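You operate a simulated robot arm through the tools that you are given. There is no shell and no other tool. Be economical: measure what you need, move in short steps, check, and stop when the job is done.

You run a simulated robot arm. Do the job below in one go: nothing can be reset, and whatever is moved stays where it is left.

JOB
Brush the chips off the mill table, then oil the ways; wipe the big steel block clean.
Fine: two strokes of the oil pump; hand brush from the mill table for the chips, blue cloth for the block; put both back. Set down upright: hand brush. What is to be rubbed or washed off counts as gone when no trace of it is left.

The check looks at the end state, three seconds after you hand in, the way a careful person would. Anything else that was tipped, shoved, dropped, spilled or broken makes it a failure. Flat cloth is picked up by pressing the open fingertips on it (5 to 10 N) and closing them slowly along it; thin cloth reads only 2 to 8 mm in the jaws.

ROBOT AND FRAMES
A 6-joint arm with a two-finger parallel gripper, fixed in place. Base frame: the origin is at the foot of the arm, x ahead of it, y to its left, z up. Readings come in cm, degrees, newtons and seconds.
With the tool pointing down near the work surface it reaches from about 46 to 88 cm from the base axis. Its first joint turns from -115.0 to 115.0 degrees. Payload 4.2 kg.
The TCP is the grasp point between the finger pads, 2.3 cm short of the fingertips. In the tool frame z runs along the fingers and y along their closing line. Largest opening 9.4 cm; finger width 3.8, thickness 1; the body of the gripper, 5.4 by 9.6 cm, starts 3.9 cm behind the TCP.
Orientation is told as [roll, pitch, yaw] about the base's x, y, z axes, in that order, counted from this pose: with the fingers straight down and closing along the base's y, the tool's x points along the base's -x, its y along +y and its z along -z.

CONTROLS
- The arm moves only by the tool send_rows. Its arguments are lists of equal length, an entry for each row: "delta_pos": the shift along the tool's x, y, z in units of 20 mm (1.0 is 20 mm), a list of three; "angular": the turn, a rotation vector about the tool's x, y, z in units of 8 degrees (1.0 is 8 degrees), a list of three; "jaw": the gripper command, from -1 (shut) to 1 (fully open), values between in proportion. In form: {"delta_pos": [[tx, ty, tz], ...], "angular": [[wx, wy, wz], ...], "jaw": [jaw, ...]}. A call has 1 to 12 rows; each row shifts and turns the commanded pose from where the row before left it, along the tool's axes as they then stand. A call with a number of a shift or a turn outside -1 to 1 is refused whole. Each row takes 0.2 s and may step no farther than 5 cm and 8.6 degrees from the row before; otherwise, or with a gripper value out of range, the whole call is refused. A pose out of reach is approached as far as the arm can. The call stops where the force on the tool passes 50 N (or 10 N more than at its start, if that is more) or the arm is blocked; 0.2 s more then pass. Each finger travels about 10.8 cm/s and halts on what it meets, pressing with about 42 N; the grip force reading is that of the motor and also rises with nothing between the fingers. The clock runs only during rows and for 0.2 s after the last one: add rows that do not move to give the fingers time. The reply holds the time, the measured pose of the TCP, the force on the tool along the base axes, the opening and the grip force, in the units named above and with some noise, with the torque about the TCP (base axes, N m) and any sound that the robot's microphone picked up.
- Cameras (640 x 400 px; columns grow to the right, rows downward): "scene" is fixed at [4.85, -50.05, 166.83]; the picture's right is [0.15, -0.99, 0.00], its down [-0.82, -0.13, -0.56] and it looks along [0.55, 0.08, -0.83] (base axes); focal length 214 px, centre (320, 200). "wrist" rides on the gripper at [8.6, 1.6, -7.5] in the tool frame; the picture's right is [-0.18, 0.98, 0.00], its down [-0.58, -0.11, -0.81] and it looks along [-0.79, -0.15, 0.59] (tool axes); focal length 243 px, centre (320, 200).
- grab_frame(camera): a new picture of that camera. No time passes.
- slide_trunk(by): slides the trunk up (or, below 0, down) by that many cm; the arm rides with it, the base frame stays. It gives what a move gives, with no picture.
- probe_pixels(camera, pixels): for up to 12 pixels [column, row] of the newest picture of that camera ("zoom" is the newest enlarged one), the place [x, y, z] in the base frame of the surface seen there, good to about 0.2 cm. No time passes.
- close_up(camera, box): a new picture of the part [left, top, right, bottom] of that camera's present view, enlarged. No time passes.
- close_job(): hands the job in; it is judged then, once.

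Go step by step. Measure first, check grasps and placings, and put right what went wrong. The budget is 80 turns and 46 pictures, counting those below and the enlarged ones. Unless the task says otherwise, let go and move clear before handing in, and close with one line.

The tools are called after "Emit:" as a command line: name --argument value ..., lists and objects as JSON in quotes. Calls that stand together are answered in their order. send_rows: Moves the arm, as the interface text tells. Its arguments: {"type":"object","properties":{"delta_pos":{"type":"array","items":{"type":"array","items":{"type":"number"}}},"angular":{"type":"array","items":{"type":"array","items":{"type":"number"}}},"jaw":{"type":"array","items":{"type":"number"}}},"required":["delta_pos","angular","jaw"]} The other tools are called the same way: slide_trunk (by) slides the trunk up or down; grab_frame (camera) takes a picture; probe_pixels (camera, pixels) gives the place of the surface under pixels of a picture; close_up (camera, box) takes an enlarged picture of a part of a camera's view; close_job () hands the job in.

At the start:

```text
clock: 0.0
tool_pos: [59.26, -11.41, 143.05]
orientation: [0.1, 0.0, -0.1]
ft_force: [-0.4, -0.5, -0.3]
torque: [0.02, -0.01, 0.0]
width: 9.42
grasp_force: 0.1
trunk travel left (down, up): [-77.5, 21.5]
```

scene: 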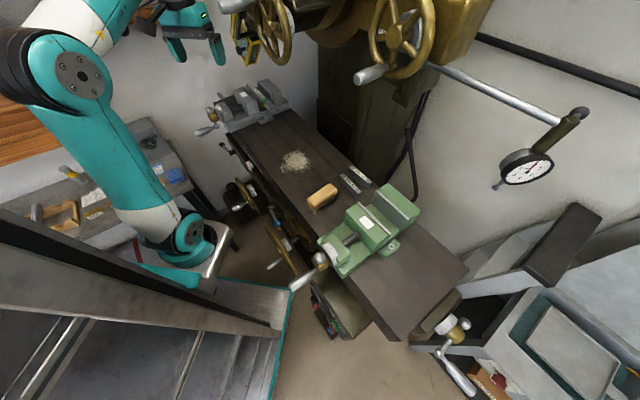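
wrist: 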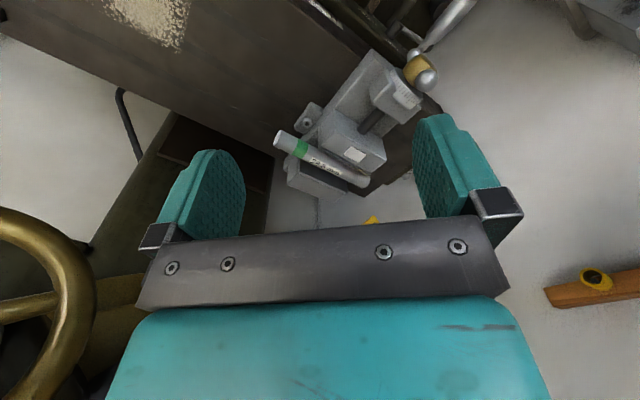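

The scene shows the mill table with chips near (297,160), a brush near (322,196), a green vise, and a workbench at left with a blue item near (172,173). I'll enlarge the parts.

Emit:
close_up --camera "scene" --box '[190, 70, 350, 170]'

Emit:
close_up --camera "scene" --box '[0, 110, 240, 260]'

Emit:
close_up --camera "scene" --box '[220, 150, 460, 300]'

Emit:
close_up --camera "scene" --box '[400, 210, 640, 400]'

```text
4.00 times, centred on (270, 120) of scene
```

zoom: 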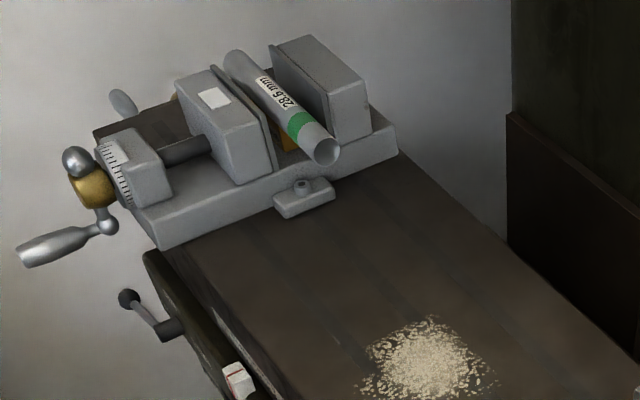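

```text
2.67 times, centred on (120, 185) of scene
```

zoom: 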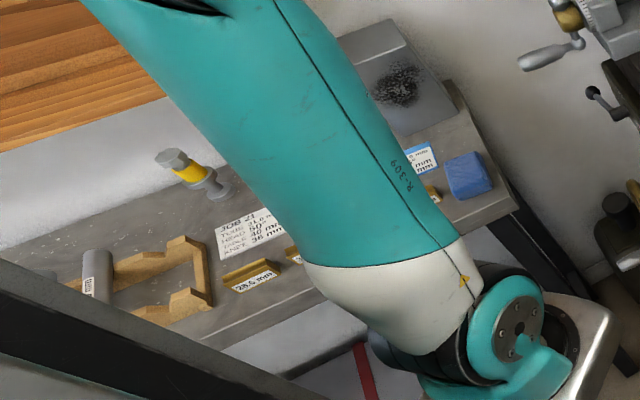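

```text
2.67 times, centred on (340, 225) of scene
```

zoom: 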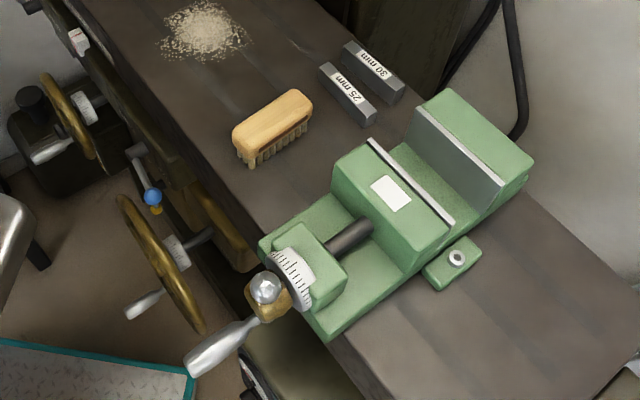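

```text
2.11 times, centred on (520, 305) of scene
```

zoom: 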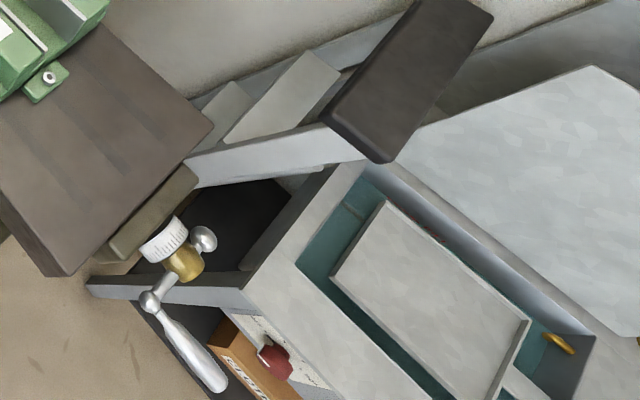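

The bench at left carries a smudged steel block and a blue cloth. Oil pump candidates are the black pot with a knob at scene (231,187), the blue-knobbed lever at (277,224), and a yellow tool on the bench. I'll probe these.

Emit:
grab_frame --camera "scene"

Emit:
probe_pixels --camera "scene" --pixels '[[297, 160], [281, 168], [310, 150], [311, 200], [332, 187], [231, 187], [277, 224], [148, 140], [176, 175], [65, 170], [250, 165], [222, 147]]'

Emit:
close_up --camera "scene" --box '[210, 130, 320, 280]'

Emit:
probe_pixels --camera "scene" --pixels '[[280, 165], [295, 150], [314, 165], [300, 172], [306, 199], [313, 211], [338, 192], [326, 184], [245, 138], [289, 112], [320, 225], [350, 160]]'

```text
39 pictures are left
```

scene: 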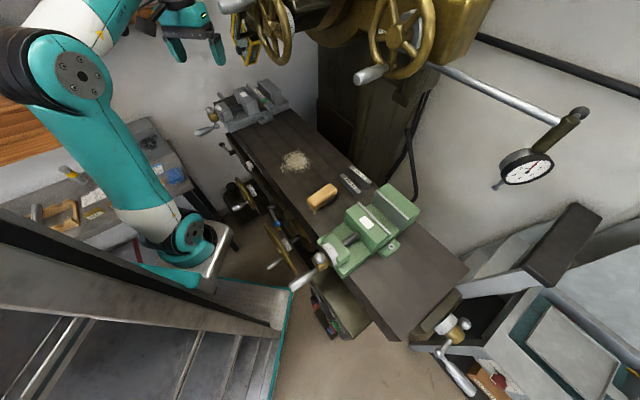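

```text
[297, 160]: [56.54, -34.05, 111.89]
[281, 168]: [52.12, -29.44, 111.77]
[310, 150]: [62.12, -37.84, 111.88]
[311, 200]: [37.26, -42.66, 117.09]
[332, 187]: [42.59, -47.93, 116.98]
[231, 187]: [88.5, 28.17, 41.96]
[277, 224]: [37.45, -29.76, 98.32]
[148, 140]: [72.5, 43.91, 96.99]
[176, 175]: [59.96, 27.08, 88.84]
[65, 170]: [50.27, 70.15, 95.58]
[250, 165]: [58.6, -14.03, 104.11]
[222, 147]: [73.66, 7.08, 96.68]
```

```text
2.67 times, centred on (265, 205) of scene
```

zoom: 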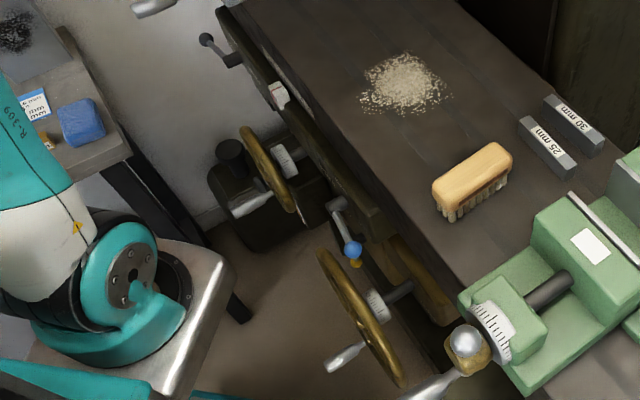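

```text
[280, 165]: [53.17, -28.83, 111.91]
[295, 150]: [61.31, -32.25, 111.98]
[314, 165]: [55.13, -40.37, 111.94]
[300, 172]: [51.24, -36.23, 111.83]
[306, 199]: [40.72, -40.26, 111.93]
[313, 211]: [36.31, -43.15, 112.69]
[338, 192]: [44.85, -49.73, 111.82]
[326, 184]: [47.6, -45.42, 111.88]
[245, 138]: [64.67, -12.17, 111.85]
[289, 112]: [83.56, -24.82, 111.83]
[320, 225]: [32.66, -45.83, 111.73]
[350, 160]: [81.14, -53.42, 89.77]
```

The front of the table has several levers. I'll enlarge tightly around them and the black pot.

Emit:
close_up --camera "scene" --box '[256, 195, 304, 225]'

Emit:
close_up --camera "scene" --box '[216, 135, 264, 165]'

Emit:
close_up --camera "scene" --box '[128, 125, 200, 190]'

Emit:
probe_pixels --camera "zoom" --pixels '[[320, 200]]'

```text
13.33 times, centred on (280, 210) of scene
```

zoom: 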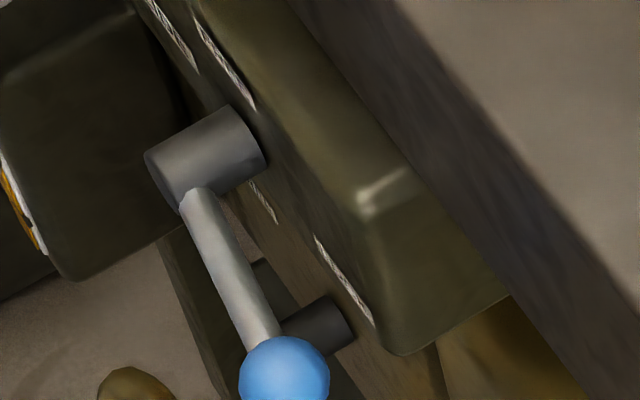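

```text
13.33 times, centred on (240, 150) of scene
```

zoom: 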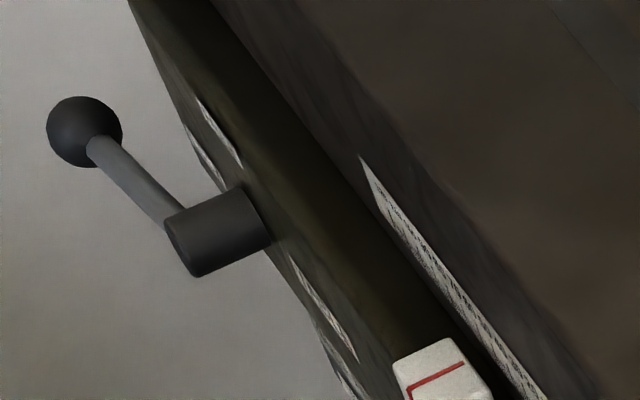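

```text
6.15 times, centred on (164, 158) of scene
```

zoom: 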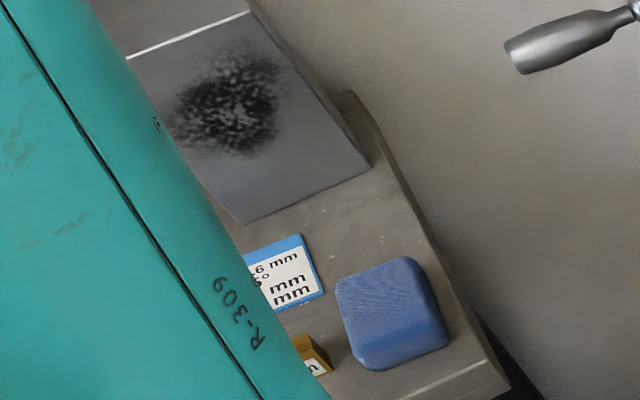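

```text
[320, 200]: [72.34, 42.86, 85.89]
```

Still unclear which is the oil pump. I'll check how near the mill head is, then move to view the table's front side with the wrist camera.

Emit:
probe_pixels --camera "scene" --pixels '[[270, 40], [250, 52], [365, 76], [400, 70], [385, 30], [340, 70], [510, 170], [500, 186], [240, 30], [225, 5], [258, 62], [288, 68]]'

Emit:
send_rows --delta_pos '[[0, 0, 0], [0, 0, 0], [0, 0, 0], [0, 0, 0], [0, 0, 0], [0, 0, 0], [0, 0, 0], [0, 0, 0], [0, 0, 0], [0, 0, 0]]' --angular '[[0, 0, 1], [0, 0, 1], [0, 0, 1], [0, 0, 1], [0, 0, 1], [0, 0, 1], [0, 0, 1], [0, 0, 1], [0, 0, 1], [0, 0, 1]]' --jaw '[1, 1, 1, 1, 1, 1, 1, 1, 1, 1]'

```text
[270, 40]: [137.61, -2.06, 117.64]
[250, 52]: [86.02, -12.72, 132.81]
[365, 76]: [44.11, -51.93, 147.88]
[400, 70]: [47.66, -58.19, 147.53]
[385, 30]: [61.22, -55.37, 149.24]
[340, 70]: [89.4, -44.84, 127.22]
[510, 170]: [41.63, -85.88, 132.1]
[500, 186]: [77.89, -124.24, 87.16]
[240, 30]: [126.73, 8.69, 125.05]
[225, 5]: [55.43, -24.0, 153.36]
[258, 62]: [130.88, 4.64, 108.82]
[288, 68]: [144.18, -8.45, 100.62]
```

```text
clock: 2.2
tool_pos: [59.16, -11.63, 143.09]
orientation: [0.0, 0.0, -80.1]
ft_force: [0.6, 0.3, 0.2]
torque: [0.0, 0.01, 0.01]
width: 9.41
grasp_force: 0.0
trunk travel left (down, up): [-77.5, 21.5]
```

The mill head's handwheels hang at z≈147 above the table, so I'll stay on the robot side. Now I'll shift left and down to look along the table front.

Emit:
send_rows --delta_pos '[[1, -0.45, 1], [1, -0.45, 1], [1, -0.45, 1], [1, -0.45, 1], [1, -0.45, 1], [1, -0.45, 1], [1, -0.45, 1], [1, -0.45, 1], [1, -0.45, 1], [1, -0.45, 1]]' --angular '[[0, 0, 0], [0, 0, 0], [0, 0, 0], [0, 0, 0], [0, 0, 0], [0, 0, 0], [0, 0, 0], [0, 0, 0], [0, 0, 0], [0, 0, 0]]' --jaw '[1, 1, 1, 1, 1, 1, 1, 1, 1, 1]'

Emit:
grab_frame --camera "wrist"

Emit:
grab_frame --camera "scene"

```text
clock: 4.4
tool_pos: [47.04, 6.84, 123.11]
orientation: [-0.1, 0.2, -80.0]
ft_force: [-1.2, -0.9, 0.7]
torque: [-0.05, 0.01, -0.03]
width: 9.41
grasp_force: 0.0
trunk travel left (down, up): [-77.5, 21.5]
```

```text
34 pictures are left
```

wrist: 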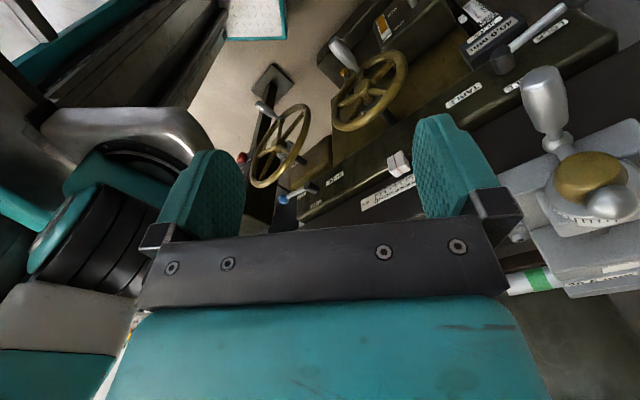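

```text
33 pictures are left
```

scene: 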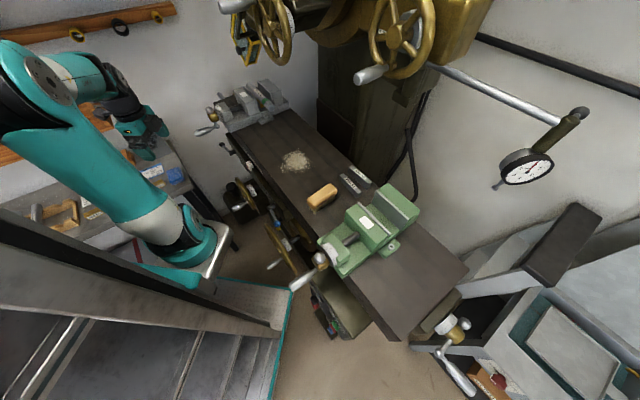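

The wrist view shows labelled levers ((462,95), (490,30), (335,178)). I'll enlarge them.

Emit:
close_up --camera "wrist" --box '[420, 0, 600, 112]'

Emit:
close_up --camera "wrist" --box '[240, 120, 432, 240]'

Emit:
probe_pixels --camera "wrist" --pixels '[[282, 199], [310, 188], [344, 52], [500, 60], [555, 12], [490, 35], [335, 178], [462, 18], [462, 95]]'

```text
3.56 times, centred on (510, 56) of wrist
```

zoom: 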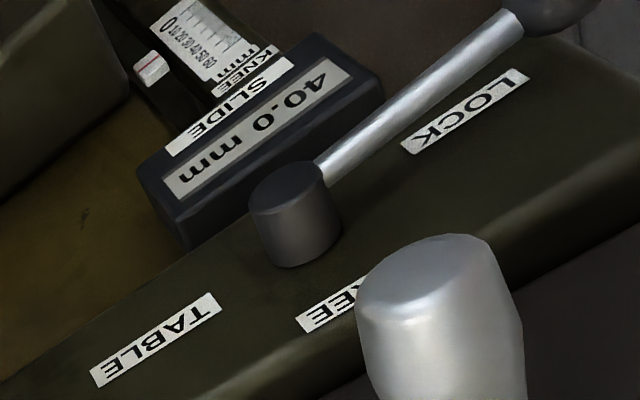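

```text
3.33 times, centred on (336, 180) of wrist
```

zoom: 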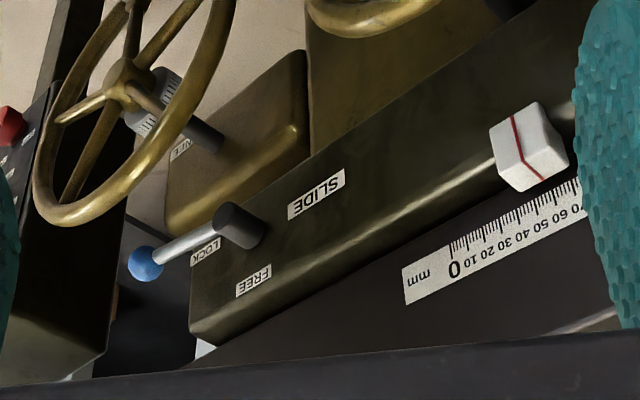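

```text
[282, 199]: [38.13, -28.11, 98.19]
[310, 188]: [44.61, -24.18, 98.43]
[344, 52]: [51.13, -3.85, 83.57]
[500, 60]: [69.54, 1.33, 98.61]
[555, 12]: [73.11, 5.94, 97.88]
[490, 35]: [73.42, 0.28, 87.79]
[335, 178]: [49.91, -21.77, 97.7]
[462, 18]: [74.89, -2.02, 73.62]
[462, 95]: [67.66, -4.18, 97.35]
```

Those levers are the SLIDE and TABLE locks, not the pump. The box with an orange sticker at (390,25) could be the oil pump, so I'll enlarge it.

Emit:
close_up --camera "wrist" --box '[320, 0, 448, 80]'

Emit:
probe_pixels --camera "wrist" --pixels '[[383, 25], [410, 3], [335, 55], [400, 45], [345, 60]]'

Emit:
close_up --camera "scene" --box '[215, 165, 279, 225]'

Emit:
probe_pixels --camera "scene" --pixels '[[231, 187], [233, 190], [231, 200], [240, 210], [248, 180], [226, 195], [260, 185]]'

```text
5.00 times, centred on (384, 40) of wrist
```

zoom: 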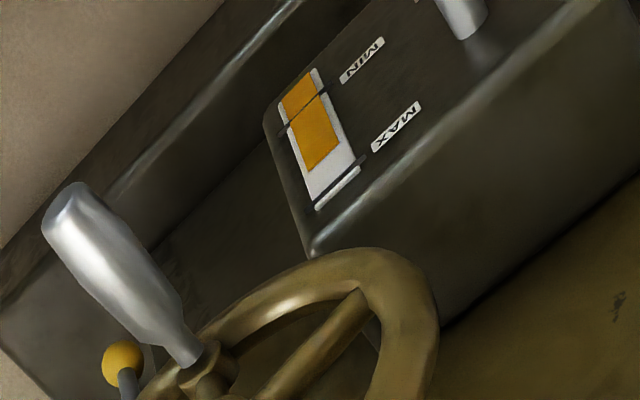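

```text
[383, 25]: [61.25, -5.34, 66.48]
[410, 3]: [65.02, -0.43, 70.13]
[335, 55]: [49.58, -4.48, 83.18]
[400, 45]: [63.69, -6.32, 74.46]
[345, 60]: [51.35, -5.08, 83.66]
```

```text
6.67 times, centred on (247, 195) of scene
```

zoom: 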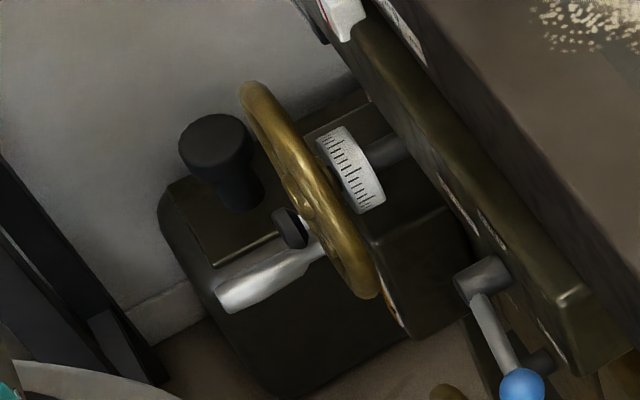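

```text
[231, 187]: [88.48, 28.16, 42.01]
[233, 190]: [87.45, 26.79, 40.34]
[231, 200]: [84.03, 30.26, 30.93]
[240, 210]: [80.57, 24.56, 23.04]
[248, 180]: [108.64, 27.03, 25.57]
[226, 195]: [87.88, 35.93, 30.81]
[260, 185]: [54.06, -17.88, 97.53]
```

The box with MIN/MAX sight glass at (61,-5,66) looks like the lubricator, with a silver handle above it at about (65,0,70). I'll turn toward it and lower the trunk to see it.

Emit:
send_rows --delta_pos '[[0, 0, 0], [0, 0, 0], [0, 0, 0], [0, 0, 0], [0, 0, 0], [0, 0, 0], [0, 0, 0]]' --angular '[[0, 0, -1], [0, 0, -1], [0, 0, -1], [0, 0, -1], [0, 0, -1], [0, 0, -1], [0, 0, -1]]' --jaw '[1, 1, 1, 1, 1, 1, 1]'

Emit:
slide_trunk --by -22

Emit:
grab_frame --camera "wrist"

```text
clock: 6.0
tool_pos: [46.81, 6.6, 123.2]
orientation: [0.0, 0.0, -23.9]
ft_force: [-0.3, -0.2, -0.4]
torque: [-0.02, 0.01, 0.01]
width: 9.37
grasp_force: 0.1
trunk travel left (down, up): [-77.5, 21.5]
```

```text
clock: 8.3
tool_pos: [46.96, 6.85, 101.17]
orientation: [0.0, 0.0, -24.0]
ft_force: [0.1, 0.0, 0.1]
torque: [0.02, 0.03, -0.02]
width: 9.37
grasp_force: 0.0
trunk travel left (down, up): [-55.5, 43.5]
```

```text
28 pictures are left
```

wrist: 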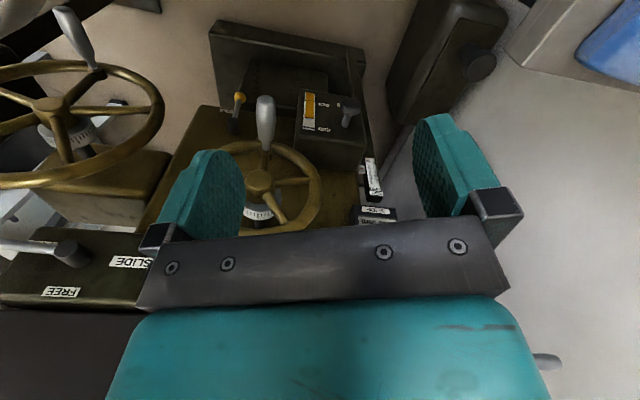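

Emit:
close_up --camera "wrist" --box '[208, 70, 400, 190]'

Emit:
probe_pixels --camera "zoom" --pixels '[[463, 125], [465, 160], [490, 115], [345, 110], [430, 100], [105, 100], [85, 170], [430, 190], [530, 280], [475, 135], [320, 210], [510, 220]]'

Emit:
probe_pixels --camera "wrist" --pixels '[[265, 100], [260, 180], [350, 112], [310, 170], [345, 104]]'

```text
3.33 times, centred on (304, 130) of wrist
```

zoom: 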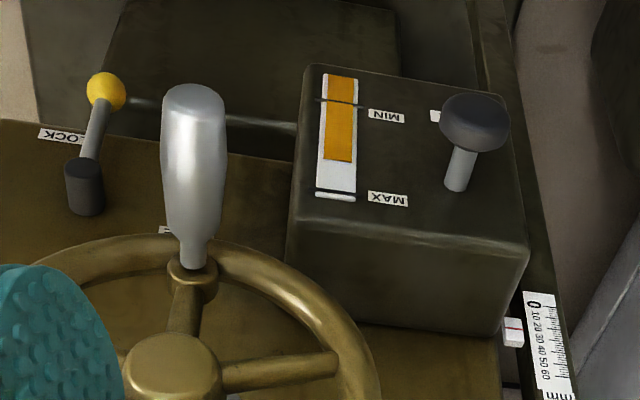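

```text
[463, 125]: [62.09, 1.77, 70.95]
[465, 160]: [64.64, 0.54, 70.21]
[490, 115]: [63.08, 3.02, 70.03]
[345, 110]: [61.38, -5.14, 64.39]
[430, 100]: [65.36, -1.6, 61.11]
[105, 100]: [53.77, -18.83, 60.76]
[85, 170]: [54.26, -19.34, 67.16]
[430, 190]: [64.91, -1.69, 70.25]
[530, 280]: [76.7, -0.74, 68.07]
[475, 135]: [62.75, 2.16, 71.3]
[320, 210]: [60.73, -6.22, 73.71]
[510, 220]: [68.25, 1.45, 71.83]
```

```text
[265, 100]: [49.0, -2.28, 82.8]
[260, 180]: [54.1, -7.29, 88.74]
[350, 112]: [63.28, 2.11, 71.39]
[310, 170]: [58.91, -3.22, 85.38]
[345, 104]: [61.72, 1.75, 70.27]
```

The oil pump is the box with the sight glass; its black knob stands out of the front face at about (62,1.8,71). Brushing comes first, so I'll check clearances around brush and head before moving.

Emit:
probe_pixels --camera "scene" --pixels '[[310, 15], [330, 38], [345, 20], [440, 30], [305, 5], [355, 76], [400, 100], [380, 45], [240, 5], [285, 30], [410, 10], [398, 92]]'

Emit:
probe_pixels --camera "scene" --pixels '[[348, 215], [330, 240], [321, 260], [307, 278], [360, 205], [398, 190], [348, 178], [345, 184], [360, 190], [207, 130], [230, 100], [268, 103]]'

Emit:
send_rows --delta_pos '[[0, 0, -1], [0, 0, -1], [0, 0, -1], [0, 0, -1], [0, 0, -1], [0, 0, -1], [0, 0, -1], [0, 0, -1], [0, 0, -1], [0, 0, -1], [0, 0, -1], [0, 0, -1]]' --angular '[[0, 0, 0], [0, 0, 0], [0, 0, 0], [0, 0, 0], [0, 0, 0], [0, 0, 0], [0, 0, 0], [0, 0, 0], [0, 0, 0], [0, 0, 0], [0, 0, 0], [0, 0, 0]]' --jaw '[1, 1, 1, 1, 1, 1, 1, 1, 1, 1, 1, 1]'

```text
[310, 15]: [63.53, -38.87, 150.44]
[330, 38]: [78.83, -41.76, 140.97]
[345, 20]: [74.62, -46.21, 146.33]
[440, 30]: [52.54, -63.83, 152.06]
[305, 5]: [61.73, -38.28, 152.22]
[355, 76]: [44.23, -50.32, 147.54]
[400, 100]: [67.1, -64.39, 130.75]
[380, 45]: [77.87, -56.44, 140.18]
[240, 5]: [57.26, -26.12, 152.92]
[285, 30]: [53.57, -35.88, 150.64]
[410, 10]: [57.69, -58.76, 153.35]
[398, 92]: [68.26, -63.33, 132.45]
```

```text
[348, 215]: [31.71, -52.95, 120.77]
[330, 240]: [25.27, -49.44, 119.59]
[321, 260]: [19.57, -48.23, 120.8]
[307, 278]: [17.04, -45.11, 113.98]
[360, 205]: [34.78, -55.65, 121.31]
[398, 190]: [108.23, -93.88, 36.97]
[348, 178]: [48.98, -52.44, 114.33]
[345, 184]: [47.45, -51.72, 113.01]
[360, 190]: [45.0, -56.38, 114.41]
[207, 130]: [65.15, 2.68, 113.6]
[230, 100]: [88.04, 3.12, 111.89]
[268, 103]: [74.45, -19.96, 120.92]
```

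```text
clock: 10.9
tool_pos: [46.89, 6.61, 125.09]
orientation: [0.1, 0.0, -23.9]
ft_force: [0.6, 0.2, 0.1]
torque: [0.0, 0.02, 0.02]
width: 9.4
grasp_force: 0.0
trunk travel left (down, up): [-55.5, 43.5]
```

The wheels of the head hang at z≈147–150, so I'll tilt the tool about 24° back toward the robot, with yaw −46 (closing along the table, across the brush). Then I'll move in toward the brush.

Emit:
send_rows --delta_pos '[[0, 0, 0], [0, 0, 0], [0, 0, 0], [0, 0, 0], [0, 0, 0], [0, 0, 0]]' --angular '[[0, 0, 1], [0, 0, 1], [0, 0, 0.76], [0, -1, 0], [0, -1, 0], [0, -1, 0]]' --jaw '[1, 1, 1, 1, 1, 1]'

Emit:
send_rows --delta_pos '[[-0.834, -0.983, 0.278], [-0.834, -0.983, 0.278], [-0.834, -0.983, 0.278], [-0.834, -0.983, 0.278], [-0.834, -0.983, 0.278], [-0.834, -0.983, 0.278], [-0.834, -0.983, 0.278], [-0.834, -0.983, 0.278], [-0.834, -0.983, 0.278], [-0.834, -0.983, 0.278], [-0.834, -0.983, 0.278], [-0.834, -0.983, 0.278]]' --angular '[[0, 0, 0], [0, 0, 0], [0, 0, 0], [0, 0, 0], [0, 0, 0], [0, 0, 0], [0, 0, 0], [0, 0, 0], [0, 0, 0], [0, 0, 0], [0, 0, 0], [0, 0, 0]]' --jaw '[1, 1, 1, 1, 1, 1, 1, 1, 1, 1, 1, 1]'

Emit:
close_up --camera "scene" --box '[240, 120, 400, 220]'

```text
clock: 12.3
tool_pos: [46.95, 6.63, 124.96]
orientation: [0.4, -23.7, -46.0]
ft_force: [-1.1, 0.0, 0.2]
torque: [0.01, -0.02, 0.01]
width: 9.39
grasp_force: 0.0
trunk travel left (down, up): [-55.5, 43.5]
```

```text
clock: 14.9
tool_pos: [44.46, -24.68, 128.06]
orientation: [0.0, -24.0, -46.1]
ft_force: [-0.1, -0.7, 0.0]
torque: [0.01, 0.02, 0.02]
width: 9.36
grasp_force: 0.1
out of reach, approached as far as the arm can: row 6, 7, 9
trunk travel left (down, up): [-55.5, 43.5]
```

```text
4.00 times, centred on (320, 170) of scene
```

zoom: 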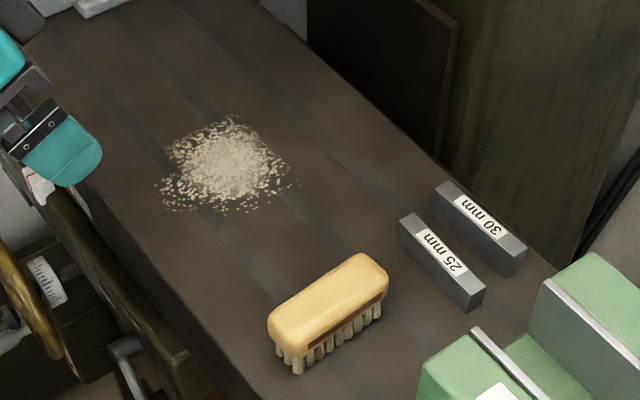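

Arm is at (44.5,-24.7,128). I'll measure the brush's top corners and the chips' extent.

Emit:
probe_pixels --camera "zoom" --pixels '[[273, 320], [358, 258], [384, 280], [294, 338], [328, 298], [345, 325], [300, 352], [160, 190], [170, 150], [240, 120], [296, 185], [250, 208]]'

Emit:
probe_pixels --camera "zoom" --pixels '[[190, 370], [200, 350], [120, 240], [290, 60], [430, 165], [40, 30], [150, 300], [205, 372], [275, 372], [380, 318], [300, 370]]'

```text
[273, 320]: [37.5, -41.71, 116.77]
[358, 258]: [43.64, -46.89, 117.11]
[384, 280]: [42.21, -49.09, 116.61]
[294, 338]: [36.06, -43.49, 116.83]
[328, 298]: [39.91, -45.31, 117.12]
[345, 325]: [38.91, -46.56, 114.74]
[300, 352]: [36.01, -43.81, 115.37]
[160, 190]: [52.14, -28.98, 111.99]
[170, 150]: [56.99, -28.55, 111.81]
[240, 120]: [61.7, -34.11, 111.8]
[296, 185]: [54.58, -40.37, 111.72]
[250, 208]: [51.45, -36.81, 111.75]
```

```text
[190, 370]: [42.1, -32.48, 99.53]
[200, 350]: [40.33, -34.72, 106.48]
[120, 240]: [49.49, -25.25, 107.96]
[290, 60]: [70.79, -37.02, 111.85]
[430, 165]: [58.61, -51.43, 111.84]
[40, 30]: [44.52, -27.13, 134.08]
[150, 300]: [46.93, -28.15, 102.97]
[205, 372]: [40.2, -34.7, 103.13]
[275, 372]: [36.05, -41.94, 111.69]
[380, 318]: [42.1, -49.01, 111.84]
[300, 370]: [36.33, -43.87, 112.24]
```

Brush: centre (39.9,−45.3), axis about −41°, top 117. I'll correct the yaw to −41.4 and move above it.

Emit:
send_rows --delta_pos '[[0, 0, 0], [-0.425, -0.925, 0.299], [-0.425, -0.925, 0.299], [-0.425, -0.925, 0.299], [-0.425, -0.925, 0.299], [-0.425, -0.925, 0.299], [-0.425, -0.925, 0.299], [-0.425, -0.925, 0.299], [-0.425, -0.925, 0.299], [-0.425, -0.925, 0.299], [-0.425, -0.925, 0.299]]' --angular '[[-0.234, 0, -0.525], [0, 0, 0], [0, 0, 0], [0, 0, 0], [0, 0, 0], [0, 0, 0], [0, 0, 0], [0, 0, 0], [0, 0, 0], [0, 0, 0], [0, 0, 0]]' --jaw '[1, 1, 1, 1, 1, 1, 1, 1, 1, 1, 1]'

Emit:
grab_frame --camera "scene"

```text
clock: 17.3
tool_pos: [40.7, -45.0, 126.99]
orientation: [0.2, -24.0, -41.4]
ft_force: [0.5, -0.1, 0.1]
torque: [-0.01, -0.02, 0.0]
width: 9.4
grasp_force: 0.1
out of reach, approached as far as the arm can: row 2, 4, 5
trunk travel left (down, up): [-55.5, 43.5]
```

```text
25 pictures are left
```

scene: 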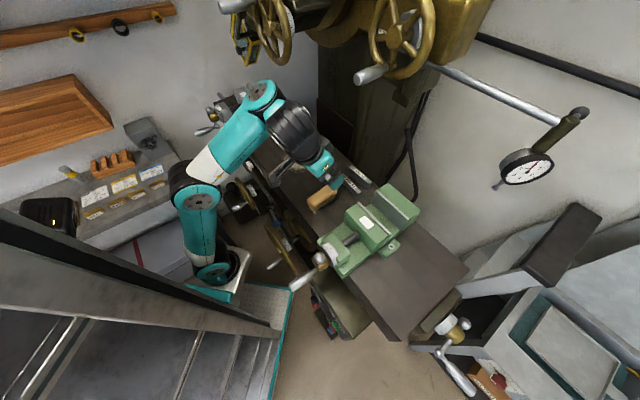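

The arm is clear of the head. Descending to straddle the brush's wood at z≈115.9.

Emit:
send_rows --delta_pos '[[0.41, -0.066, 0.83], [0.41, -0.066, 0.83], [0.41, -0.066, 0.83], [0.41, -0.066, 0.83], [0.41, -0.066, 0.83], [0.41, -0.066, 0.83], [0, 0, 0]]' --angular '[[0, 0, 0], [0, 0, 0], [0, 0, 0], [0, 0, 0], [0, 0, 0], [0, 0, 0], [0, 0, 0]]' --jaw '[1, 1, 1, 1, 1, 1, 1]'

Emit:
close_up --camera "scene" --box '[280, 150, 376, 210]'

```text
clock: 18.9
tool_pos: [40.84, -48.55, 124.88]
orientation: [0.1, -23.8, -41.6]
ft_force: [-0.2, -0.2, 0.5]
torque: [-0.01, -0.02, 0.0]
width: 9.4
grasp_force: 0.1
out of reach, approached as far as the arm can: row 1, 2, 3, 4, 5, 6
trunk travel left (down, up): [-55.5, 43.5]
```

```text
6.67 times, centred on (328, 180) of scene
```

zoom: 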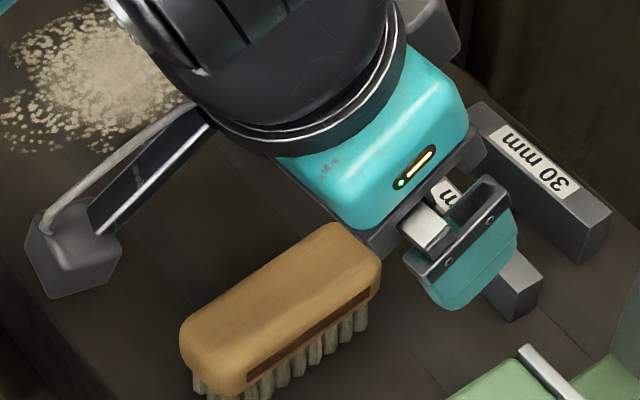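

The tilted descent went out of reach near the inner limit. I'll locate the arm's links and consider a trunk change.

Emit:
probe_pixels --camera "scene" --pixels '[[265, 90], [230, 140], [195, 200], [213, 265], [195, 170], [290, 125], [272, 110], [310, 140]]'

Emit:
probe_pixels --camera "zoom" --pixels '[[70, 240], [300, 60], [360, 170], [230, 40]]'

```text
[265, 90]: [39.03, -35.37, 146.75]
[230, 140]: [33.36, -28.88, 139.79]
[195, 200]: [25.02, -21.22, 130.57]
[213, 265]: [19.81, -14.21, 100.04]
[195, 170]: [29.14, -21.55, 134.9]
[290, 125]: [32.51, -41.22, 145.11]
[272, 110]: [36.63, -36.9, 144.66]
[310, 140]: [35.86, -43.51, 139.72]
```

```text
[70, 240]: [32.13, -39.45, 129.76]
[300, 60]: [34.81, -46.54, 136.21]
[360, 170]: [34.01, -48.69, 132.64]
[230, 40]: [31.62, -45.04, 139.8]
```

Shoulder is low and the elbow tightly folded; a lower trunk should open reach here. First back up along the same line to re-sync.

Emit:
send_rows --delta_pos '[[-0.41, 0.066, -0.83], [-0.41, 0.066, -0.83], [-0.41, 0.066, -0.83], [-0.41, 0.066, -0.83], [-0.41, 0.066, -0.83], [-0.41, 0.066, -0.83], [0, 0, 0]]' --angular '[[0, 0, 0], [0, 0, 0], [0, 0, 0], [0, 0, 0], [0, 0, 0], [0, 0, 0], [0, 0, 0]]' --jaw '[1, 1, 1, 1, 1, 1, 1]'

Emit:
slide_trunk --by -5

Emit:
send_rows --delta_pos '[[-0.407, 0, -0.9135], [-0.407, 0, -0.9135], [-0.407, 0, -0.9135], [0, 0, 0]]' --angular '[[0, 0, 0], [0, 0, 0], [0, 0, 0], [0, 0, 0]]' --jaw '[1, 1, 1, 1]'

```text
clock: 20.3
tool_pos: [41.63, -48.31, 135.05]
orientation: [-1.3, -24.8, -40.2]
ft_force: [-5.1, -14.0, -6.3]
torque: [0.1, -0.77, 1.78]
width: 9.38
grasp_force: 0.1
out of reach, approached as far as the arm can: row 6
trunk travel left (down, up): [-55.5, 43.5]
stopped in row 6: the force on the tool passed its limit at 108 N (the readings are from after the stop); the commanded pose is now the measured one
```

```text
clock: 21.2
tool_pos: [41.61, -48.32, 130.27]
orientation: [-1.2, -24.8, -40.4]
ft_force: [-12.6, -28.3, -13.0]
torque: [0.01, -1.68, 3.49]
width: 9.38
grasp_force: 0.0
trunk travel left (down, up): [-50.5, 48.5]
```

```text
clock: 21.5
tool_pos: [41.51, -48.26, 130.24]
orientation: [-1.6, -25.1, -39.9]
ft_force: [-3.9, -12.0, -6.4]
torque: [-0.02, -0.7, 1.5]
width: 9.43
grasp_force: 0.0
out of reach, approached as far as the arm can: row 1
trunk travel left (down, up): [-50.5, 48.5]
stopped in row 1: the force on the tool passed its limit at 76 N (the readings are from after the stop); the commanded pose is now the measured one
```

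A contact occurred: the clamped pose was raised and the arm met something, likely the head's crank handle. I'll look before moving.

Emit:
close_up --camera "scene" --box '[200, 0, 456, 160]'

Emit:
probe_pixels --camera "zoom" --pixels '[[415, 190], [440, 180], [225, 160], [160, 250], [65, 10], [400, 185]]'

```text
2.50 times, centred on (328, 80) of scene
```

zoom: 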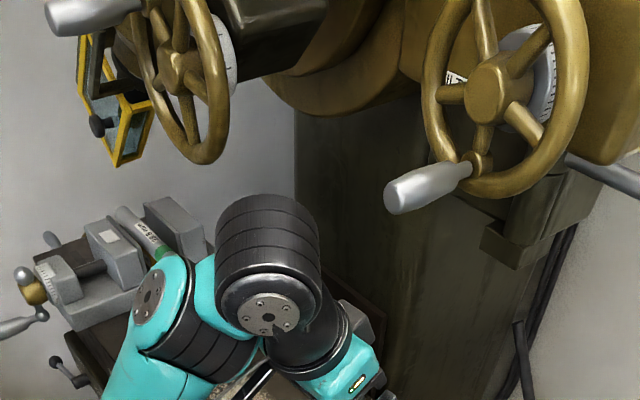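

```text
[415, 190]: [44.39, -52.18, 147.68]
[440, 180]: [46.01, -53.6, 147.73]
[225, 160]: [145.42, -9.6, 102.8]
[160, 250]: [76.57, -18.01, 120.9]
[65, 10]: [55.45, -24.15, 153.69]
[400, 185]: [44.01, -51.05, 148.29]
```

Emit:
close_up --camera "scene" --box '[160, 80, 400, 230]'

Emit:
grab_frame --camera "wrist"

```text
2.67 times, centred on (280, 155) of scene
```

zoom: 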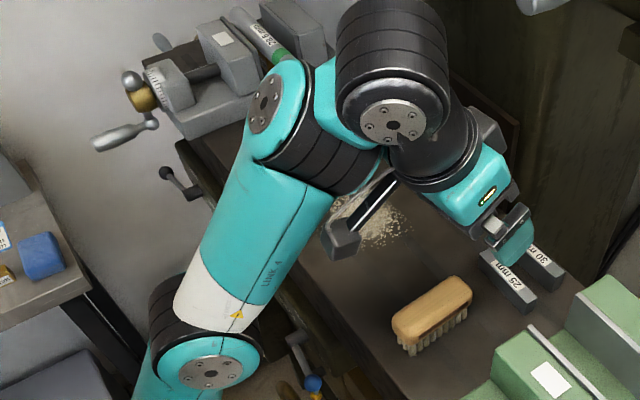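

```text
21 pictures are left
```

wrist: 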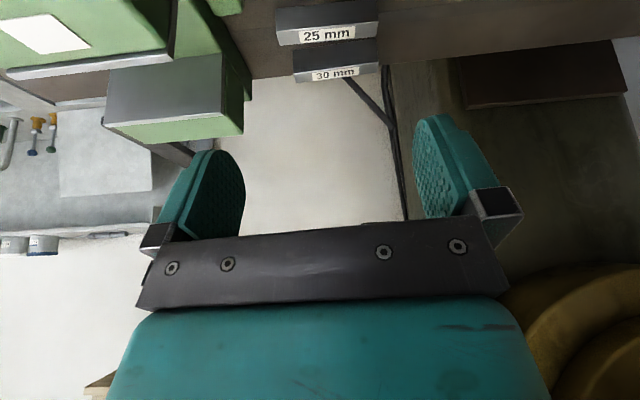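

Likely self-contact: the wrist camera bracket sits against the forearm (zoom (345,235)). I'll ease away outward, then untilt.

Emit:
send_rows --delta_pos '[[-0.457, -0.4, 0.203], [-0.457, -0.4, 0.203], [0, 0, 0]]' --angular '[[0, 0.3, 0], [0, 0.3, 0], [0, 0, 0]]' --jaw '[1, 1, 1]'

```text
clock: 21.8
tool_pos: [41.66, -48.63, 129.91]
orientation: [-2.1, -24.5, -39.5]
ft_force: [-4.8, -11.3, -5.1]
torque: [0.06, -0.63, 1.45]
width: 9.42
grasp_force: 0.1
out of reach, approached as far as the arm can: row 1
trunk travel left (down, up): [-50.5, 48.5]
stopped in row 1: the force on the tool passed its limit at 70 N (the readings are from after the stop); the commanded pose is now the measured one
```

The torque puts the contact right at the wrist camera, pushed toward −x−y, so it is self-contact with the forearm. Yawing the tool positive swings the camera away along exactly that direction.

Emit:
send_rows --delta_pos '[[0, 0, 0], [0, 0, 0], [0, 0, 0]]' --angular '[[-0.2, 0, -0.45], [-0.2, 0, -0.45], [-0.2, 0, -0.45]]' --jaw '[1, 1, 1]'

```text
clock: 22.6
tool_pos: [41.48, -48.13, 129.0]
orientation: [-2.3, -24.1, -27.7]
ft_force: [0.2, 0.1, 0.0]
torque: [0.0, -0.02, -0.02]
width: 9.41
grasp_force: 0.1
out of reach, approached as far as the arm can: row 2, 3
trunk travel left (down, up): [-50.5, 48.5]
```

Contact gone. I'll move left along the table away from the head's handle, lower a bit, and reduce the tilt.

Emit:
send_rows --delta_pos '[[0.08, 0.95, 0.3], [0.08, 0.95, 0.3], [0.08, 0.95, 0.3], [0.08, 0.95, 0.3], [0.08, 0.95, 0.3], [0.08, 0.95, 0.3], [0.08, 0.95, 0.3], [0.08, 0.95, 0.3], [0, 0, 0]]' --angular '[[0, 0, 0], [0, 0, 0], [0, 0, 0], [0, 0, 0], [0, 0, 0], [0, 0, 0], [0, 0, 0], [0, 0, 0], [0, 1, 0]]' --jaw '[1, 1, 1, 1, 1, 1, 1, 1, 1]'

```text
clock: 24.6
tool_pos: [49.77, -35.7, 123.75]
orientation: [-1.5, -20.2, -28.0]
ft_force: [1.0, 0.0, 0.2]
torque: [-0.04, 0.03, 0.0]
width: 9.41
grasp_force: 0.2
out of reach, approached as far as the arm can: row 9
trunk travel left (down, up): [-50.5, 48.5]
```

Emit:
send_rows --delta_pos '[[0, 0, 0], [0, 0, 0], [0, 0, 0], [0, 0, 0]]' --angular '[[0, 0, 0], [0, 0.4, 0], [0, 0.4, 0], [0, 0, 0]]' --jaw '[1, 1, 1, 1]'

Emit:
grab_frame --camera "scene"

```text
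clock: 25.6
tool_pos: [49.76, -35.6, 123.77]
orientation: [-1.5, -13.8, -28.1]
ft_force: [0.1, 0.1, -0.2]
torque: [-0.02, 0.02, 0.02]
width: 9.41
grasp_force: 0.1
trunk travel left (down, up): [-50.5, 48.5]
```

```text
20 pictures are left
```

scene: 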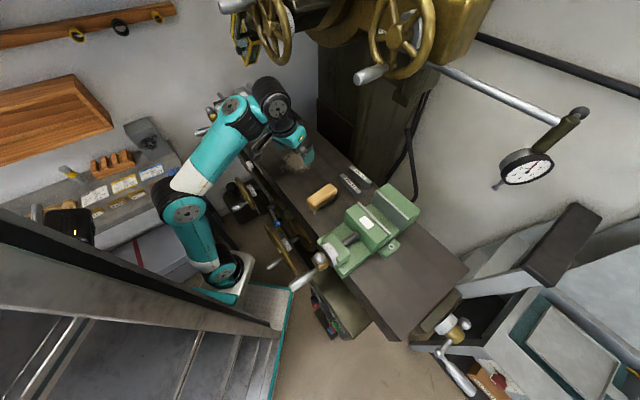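

The tilt now settles at −14°; the earlier flags were slow-following near a singularity. I'll yaw to −41 and move slowly over the brush at z≈121.7.

Emit:
send_rows --delta_pos '[[0, 0, 0], [0, 0, 0], [0, 0, 0], [0.09, -0.863, 0.106], [0.09, -0.863, 0.106], [0.09, -0.863, 0.106], [0.09, -0.863, 0.106], [0.09, -0.863, 0.106], [0.09, -0.863, 0.106], [0.09, -0.863, 0.106], [0.09, -0.863, 0.106], [0, 0, 0]]' --angular '[[0.13, 0, 0.53], [0.13, 0, 0.53], [0.13, 0, 0.53], [0, 0, 0], [0, 0, 0], [0, 0, 0], [0, 0, 0], [0, 0, 0], [0, 0, 0], [0, 0, 0], [0, 0, 0], [0, 0, 0]]' --jaw '[1, 1, 1, 1, 1, 1, 1, 1, 1, 1, 1, 1]'

```text
clock: 28.2
tool_pos: [39.79, -45.34, 122.07]
orientation: [-1.3, -14.1, -41.2]
ft_force: [-0.7, 0.2, -0.2]
torque: [-0.01, 0.02, 0.01]
width: 9.39
grasp_force: 0.0
trunk travel left (down, up): [-50.5, 48.5]
```

Directly over the brush. Descend to z≈115.9.

Emit:
send_rows --delta_pos '[[0.186, 0, 0.74], [0.186, 0, 0.74], [0.186, 0, 0.74], [0.186, 0, 0.74], [0, 0, 0]]' --angular '[[0, 0, 0], [0, 0, 0], [0, 0, 0], [0, 0, 0], [0, 0, 0]]' --jaw '[1, 1, 1, 1, 1]'

Emit:
close_up --camera "scene" --box '[280, 150, 376, 210]'

```text
clock: 29.4
tool_pos: [39.75, -45.57, 116.32]
orientation: [-1.4, -13.8, -41.2]
ft_force: [0.3, 0.5, 0.6]
torque: [0.03, 0.03, 0.0]
width: 9.38
grasp_force: 0.1
out of reach, approached as far as the arm can: row 4
trunk travel left (down, up): [-50.5, 48.5]
```

```text
6.67 times, centred on (328, 180) of scene
```

zoom: 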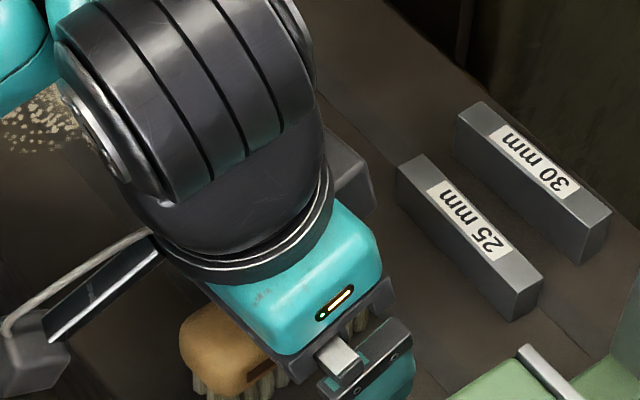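

Fingers straddle the brush. Closing.

Emit:
send_rows --delta_pos '[[0, 0, 0], [0, 0, 0], [0, 0, 0], [0, 0, 0], [0, 0, 0]]' --angular '[[0, 0, 0], [0, 0, 0], [0, 0, 0], [0, 0, 0], [0, 0, 0]]' --jaw '[0.2, -0.1, -0.4, -1, -1]'

```text
clock: 30.6
tool_pos: [39.63, -45.48, 116.45]
orientation: [-1.5, -14.0, -41.1]
ft_force: [0.9, -0.2, 4.7]
torque: [0.13, -0.04, 0.04]
width: 3.53
grasp_force: 41.7
trunk travel left (down, up): [-50.5, 48.5]
```

Brush gripped (width 3.5 cm). Lift 1 cm, carry to the right side of the chips, set bristles down with light pressure.

Emit:
send_rows --delta_pos '[[-0.121, 0, -0.485], [-0.107, 0.817, 0.027], [-0.107, 0.817, 0.027], [-0.107, 0.817, 0.027], [-0.107, 0.817, 0.027], [-0.107, 0.817, 0.027], [-0.107, 0.817, 0.027], [0.061, 0, 0.243], [0.061, 0, 0.243], [0, 0, 0]]' --angular '[[0, 0, 0], [0, 0, 0], [0, 0, 0], [0, 0, 0], [0, 0, 0], [0, 0, 0], [0, 0, 0], [0, 0, 0], [0, 0, 0], [0, 0, 0]]' --jaw '[-1, -1, -1, -1, -1, -1, -1, -1, -1, -1]'

```text
clock: 32.8
tool_pos: [47.29, -39.15, 116.84]
orientation: [-1.4, -14.0, -41.3]
ft_force: [0.0, 0.1, -0.8]
torque: [-0.01, -0.03, -0.03]
width: 3.54
grasp_force: 42.3
out of reach, approached as far as the arm can: row 9
trunk travel left (down, up): [-50.5, 48.5]
```

At the arm's lower limit here; I'll drop the trunk 6 cm in two small steps while raising the arm, to regain margin.

Emit:
send_rows --delta_pos '[[-0.182, 0, -0.73], [-0.182, 0, -0.73], [0, 0, 0]]' --angular '[[0, 0, 0], [0, 0, 0], [0, 0, 0]]' --jaw '[-1, -1, -1]'

Emit:
slide_trunk --by -3

Emit:
send_rows --delta_pos '[[-0.182, 0, -0.73], [-0.182, 0, -0.73], [0, 0, 0]]' --angular '[[0, 0, 0], [0, 0, 0], [0, 0, 0]]' --jaw '[-1, -1, -1]'

Emit:
slide_trunk --by -3

```text
clock: 33.6
tool_pos: [47.26, -39.2, 119.79]
orientation: [-1.4, -14.3, -41.3]
ft_force: [-0.2, 0.8, -1.2]
torque: [-0.02, -0.02, 0.0]
width: 3.53
grasp_force: 42.1
trunk travel left (down, up): [-50.5, 48.5]
```

```text
clock: 34.4
tool_pos: [47.31, -39.18, 116.77]
orientation: [-1.3, -14.2, -41.2]
ft_force: [-0.2, 0.0, -0.7]
torque: [-0.02, 0.03, -0.01]
width: 3.53
grasp_force: 42.3
trunk travel left (down, up): [-47.5, 51.5]
```

```text
clock: 35.2
tool_pos: [47.33, -39.17, 119.66]
orientation: [-1.4, -14.1, -41.2]
ft_force: [-0.7, -0.9, -1.0]
torque: [0.0, 0.04, -0.02]
width: 3.53
grasp_force: 42.0
trunk travel left (down, up): [-47.5, 51.5]
```

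```text
clock: 35.9
tool_pos: [47.39, -39.08, 116.94]
orientation: [-1.4, -14.2, -41.3]
ft_force: [0.2, -0.5, -0.4]
torque: [-0.01, -0.03, 0.02]
width: 3.56
grasp_force: 42.0
trunk travel left (down, up): [-44.5, 54.5]
```

Emit:
send_rows --delta_pos '[[0.036, 0, 0.146], [0.036, 0, 0.146], [0, 0, 0]]' --angular '[[0, 0, 0], [0, 0, 0], [0, 0, 0]]' --jaw '[-1, -1, -1]'

```text
clock: 36.7
tool_pos: [47.29, -39.11, 116.57]
orientation: [-1.5, -14.5, -41.4]
ft_force: [6.3, -4.5, 24.9]
torque: [0.82, 0.27, -0.12]
width: 3.56
grasp_force: 42.0
trunk travel left (down, up): [-44.5, 54.5]
```

Bristles press 25 N; ease 1 mm and sweep along the table across the chips.

Emit:
send_rows --delta_pos '[[-0.014, 0, -0.055], [0, 0.8, 0], [0, 0.8, 0], [0, 0.8, 0], [0, 0.8, 0], [0, 0.8, 0], [0, 0.8, 0], [0, 0.8, 0], [0, 0.8, 0], [0, 0.8, 0], [0, 0.8, 0], [0, 0.8, 0]]' --angular '[[0, 0, 0], [0, 0, 0], [0, 0, 0], [0, 0, 0], [0, 0, 0], [0, 0, 0], [0, 0, 0], [0, 0, 0], [0, 0, 0], [0, 0, 0], [0, 0, 0], [0, 0, 0]]' --jaw '[-1, -1, -1, -1, -1, -1, -1, -1, -1, -1, -1, -1]'

Emit:
close_up --camera "scene" --box '[220, 90, 380, 190]'

```text
clock: 39.3
tool_pos: [58.92, -25.88, 116.08]
orientation: [-1.4, -14.3, -41.2]
ft_force: [-6.4, -6.9, 31.7]
torque: [-0.03, -0.12, 0.04]
width: 3.55
grasp_force: 41.9
trunk travel left (down, up): [-44.5, 54.5]
```

```text
4.00 times, centred on (300, 140) of scene
```

zoom: 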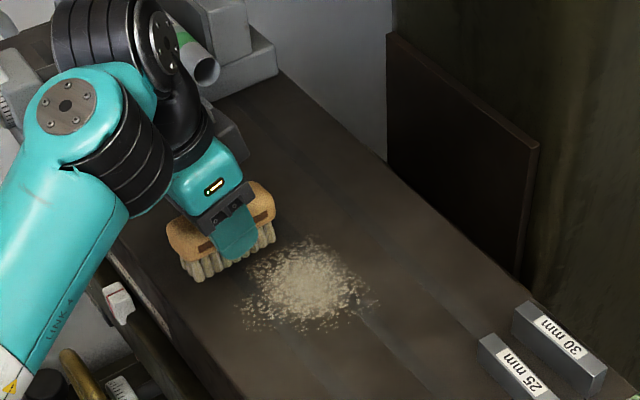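

The chips fade on the front side where the bristles passed; pressing helps. I'll shift outward 6 cm and sweep back, compensating the slight slope.

Emit:
send_rows --delta_pos '[[-0.03, 0, -0.12], [-0.97, 0, 0.242], [-0.97, 0, 0.242], [-0.97, 0, 0.242], [0.03, 0, 0.12], [0, 0, 0]]' --angular '[[0, 0, 0], [0, 0, 0], [0, 0, 0], [0, 0, 0], [0, 0, 0], [0, 0, 0]]' --jaw '[-1, -1, -1, -1, -1, -1]'

Emit:
send_rows --delta_pos '[[0, -0.8, 0.022], [0, -0.8, 0.022], [0, -0.8, 0.022], [0, -0.8, 0.022], [0, -0.8, 0.022], [0, -0.8, 0.022], [0, -0.8, 0.022], [0, -0.8, 0.022], [0, -0.8, 0.022], [0, -0.8, 0.022], [0, -0.8, 0.022], [0, 0, 0]]' --angular '[[0, 0, 0], [0, 0, 0], [0, 0, 0], [0, 0, 0], [0, 0, 0], [0, 0, 0], [0, 0, 0], [0, 0, 0], [0, 0, 0], [0, 0, 0], [0, 0, 0], [0, 0, 0]]' --jaw '[-1, -1, -1, -1, -1, -1, -1, -1, -1, -1, -1, -1]'

```text
clock: 40.7
tool_pos: [63.45, -29.82, 116.06]
orientation: [-1.3, -14.2, -41.2]
ft_force: [2.8, 0.0, 6.1]
torque: [0.08, -0.23, 0.0]
width: 3.57
grasp_force: 41.8
trunk travel left (down, up): [-44.5, 54.5]
```

```text
clock: 43.3
tool_pos: [52.08, -43.1, 115.97]
orientation: [-1.4, -14.2, -41.2]
ft_force: [6.5, 5.9, 27.0]
torque: [0.59, -0.47, 0.05]
width: 3.55
grasp_force: 42.0
trunk travel left (down, up): [-44.5, 54.5]
```

Sweep forward again on this lane, then the middle lane back.

Emit:
send_rows --delta_pos '[[0, 0.8, -0.02], [0, 0.8, -0.02], [0, 0.8, -0.02], [0, 0.8, -0.02], [0, 0.8, -0.02], [0, 0.8, -0.02], [0, 0.8, -0.02], [0, 0.8, -0.02], [0, 0.8, -0.02], [0, 0.8, -0.02], [0, 0.8, -0.02], [0, 0, 0]]' --angular '[[0, 0, 0], [0, 0, 0], [0, 0, 0], [0, 0, 0], [0, 0, 0], [0, 0, 0], [0, 0, 0], [0, 0, 0], [0, 0, 0], [0, 0, 0], [0, 0, 0], [0, 0, 0]]' --jaw '[-1, -1, -1, -1, -1, -1, -1, -1, -1, -1, -1, -1]'

Emit:
close_up --camera "scene" --box '[220, 90, 380, 190]'

```text
clock: 45.9
tool_pos: [63.26, -29.94, 116.03]
orientation: [-1.4, -14.2, -41.3]
ft_force: [-3.3, -3.1, 16.1]
torque: [0.02, -0.09, -0.02]
width: 3.53
grasp_force: 42.2
trunk travel left (down, up): [-44.5, 54.5]
```

```text
4.00 times, centred on (300, 140) of scene
```

zoom: 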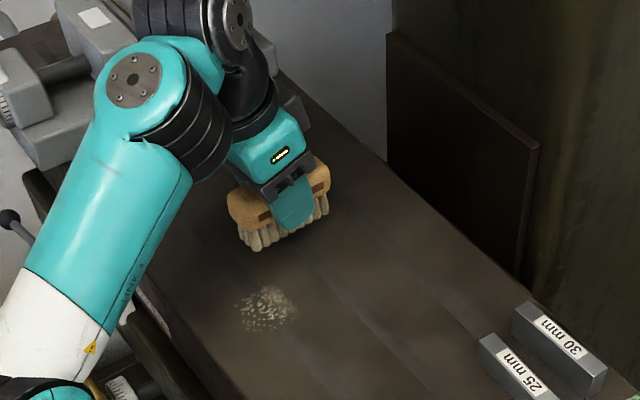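

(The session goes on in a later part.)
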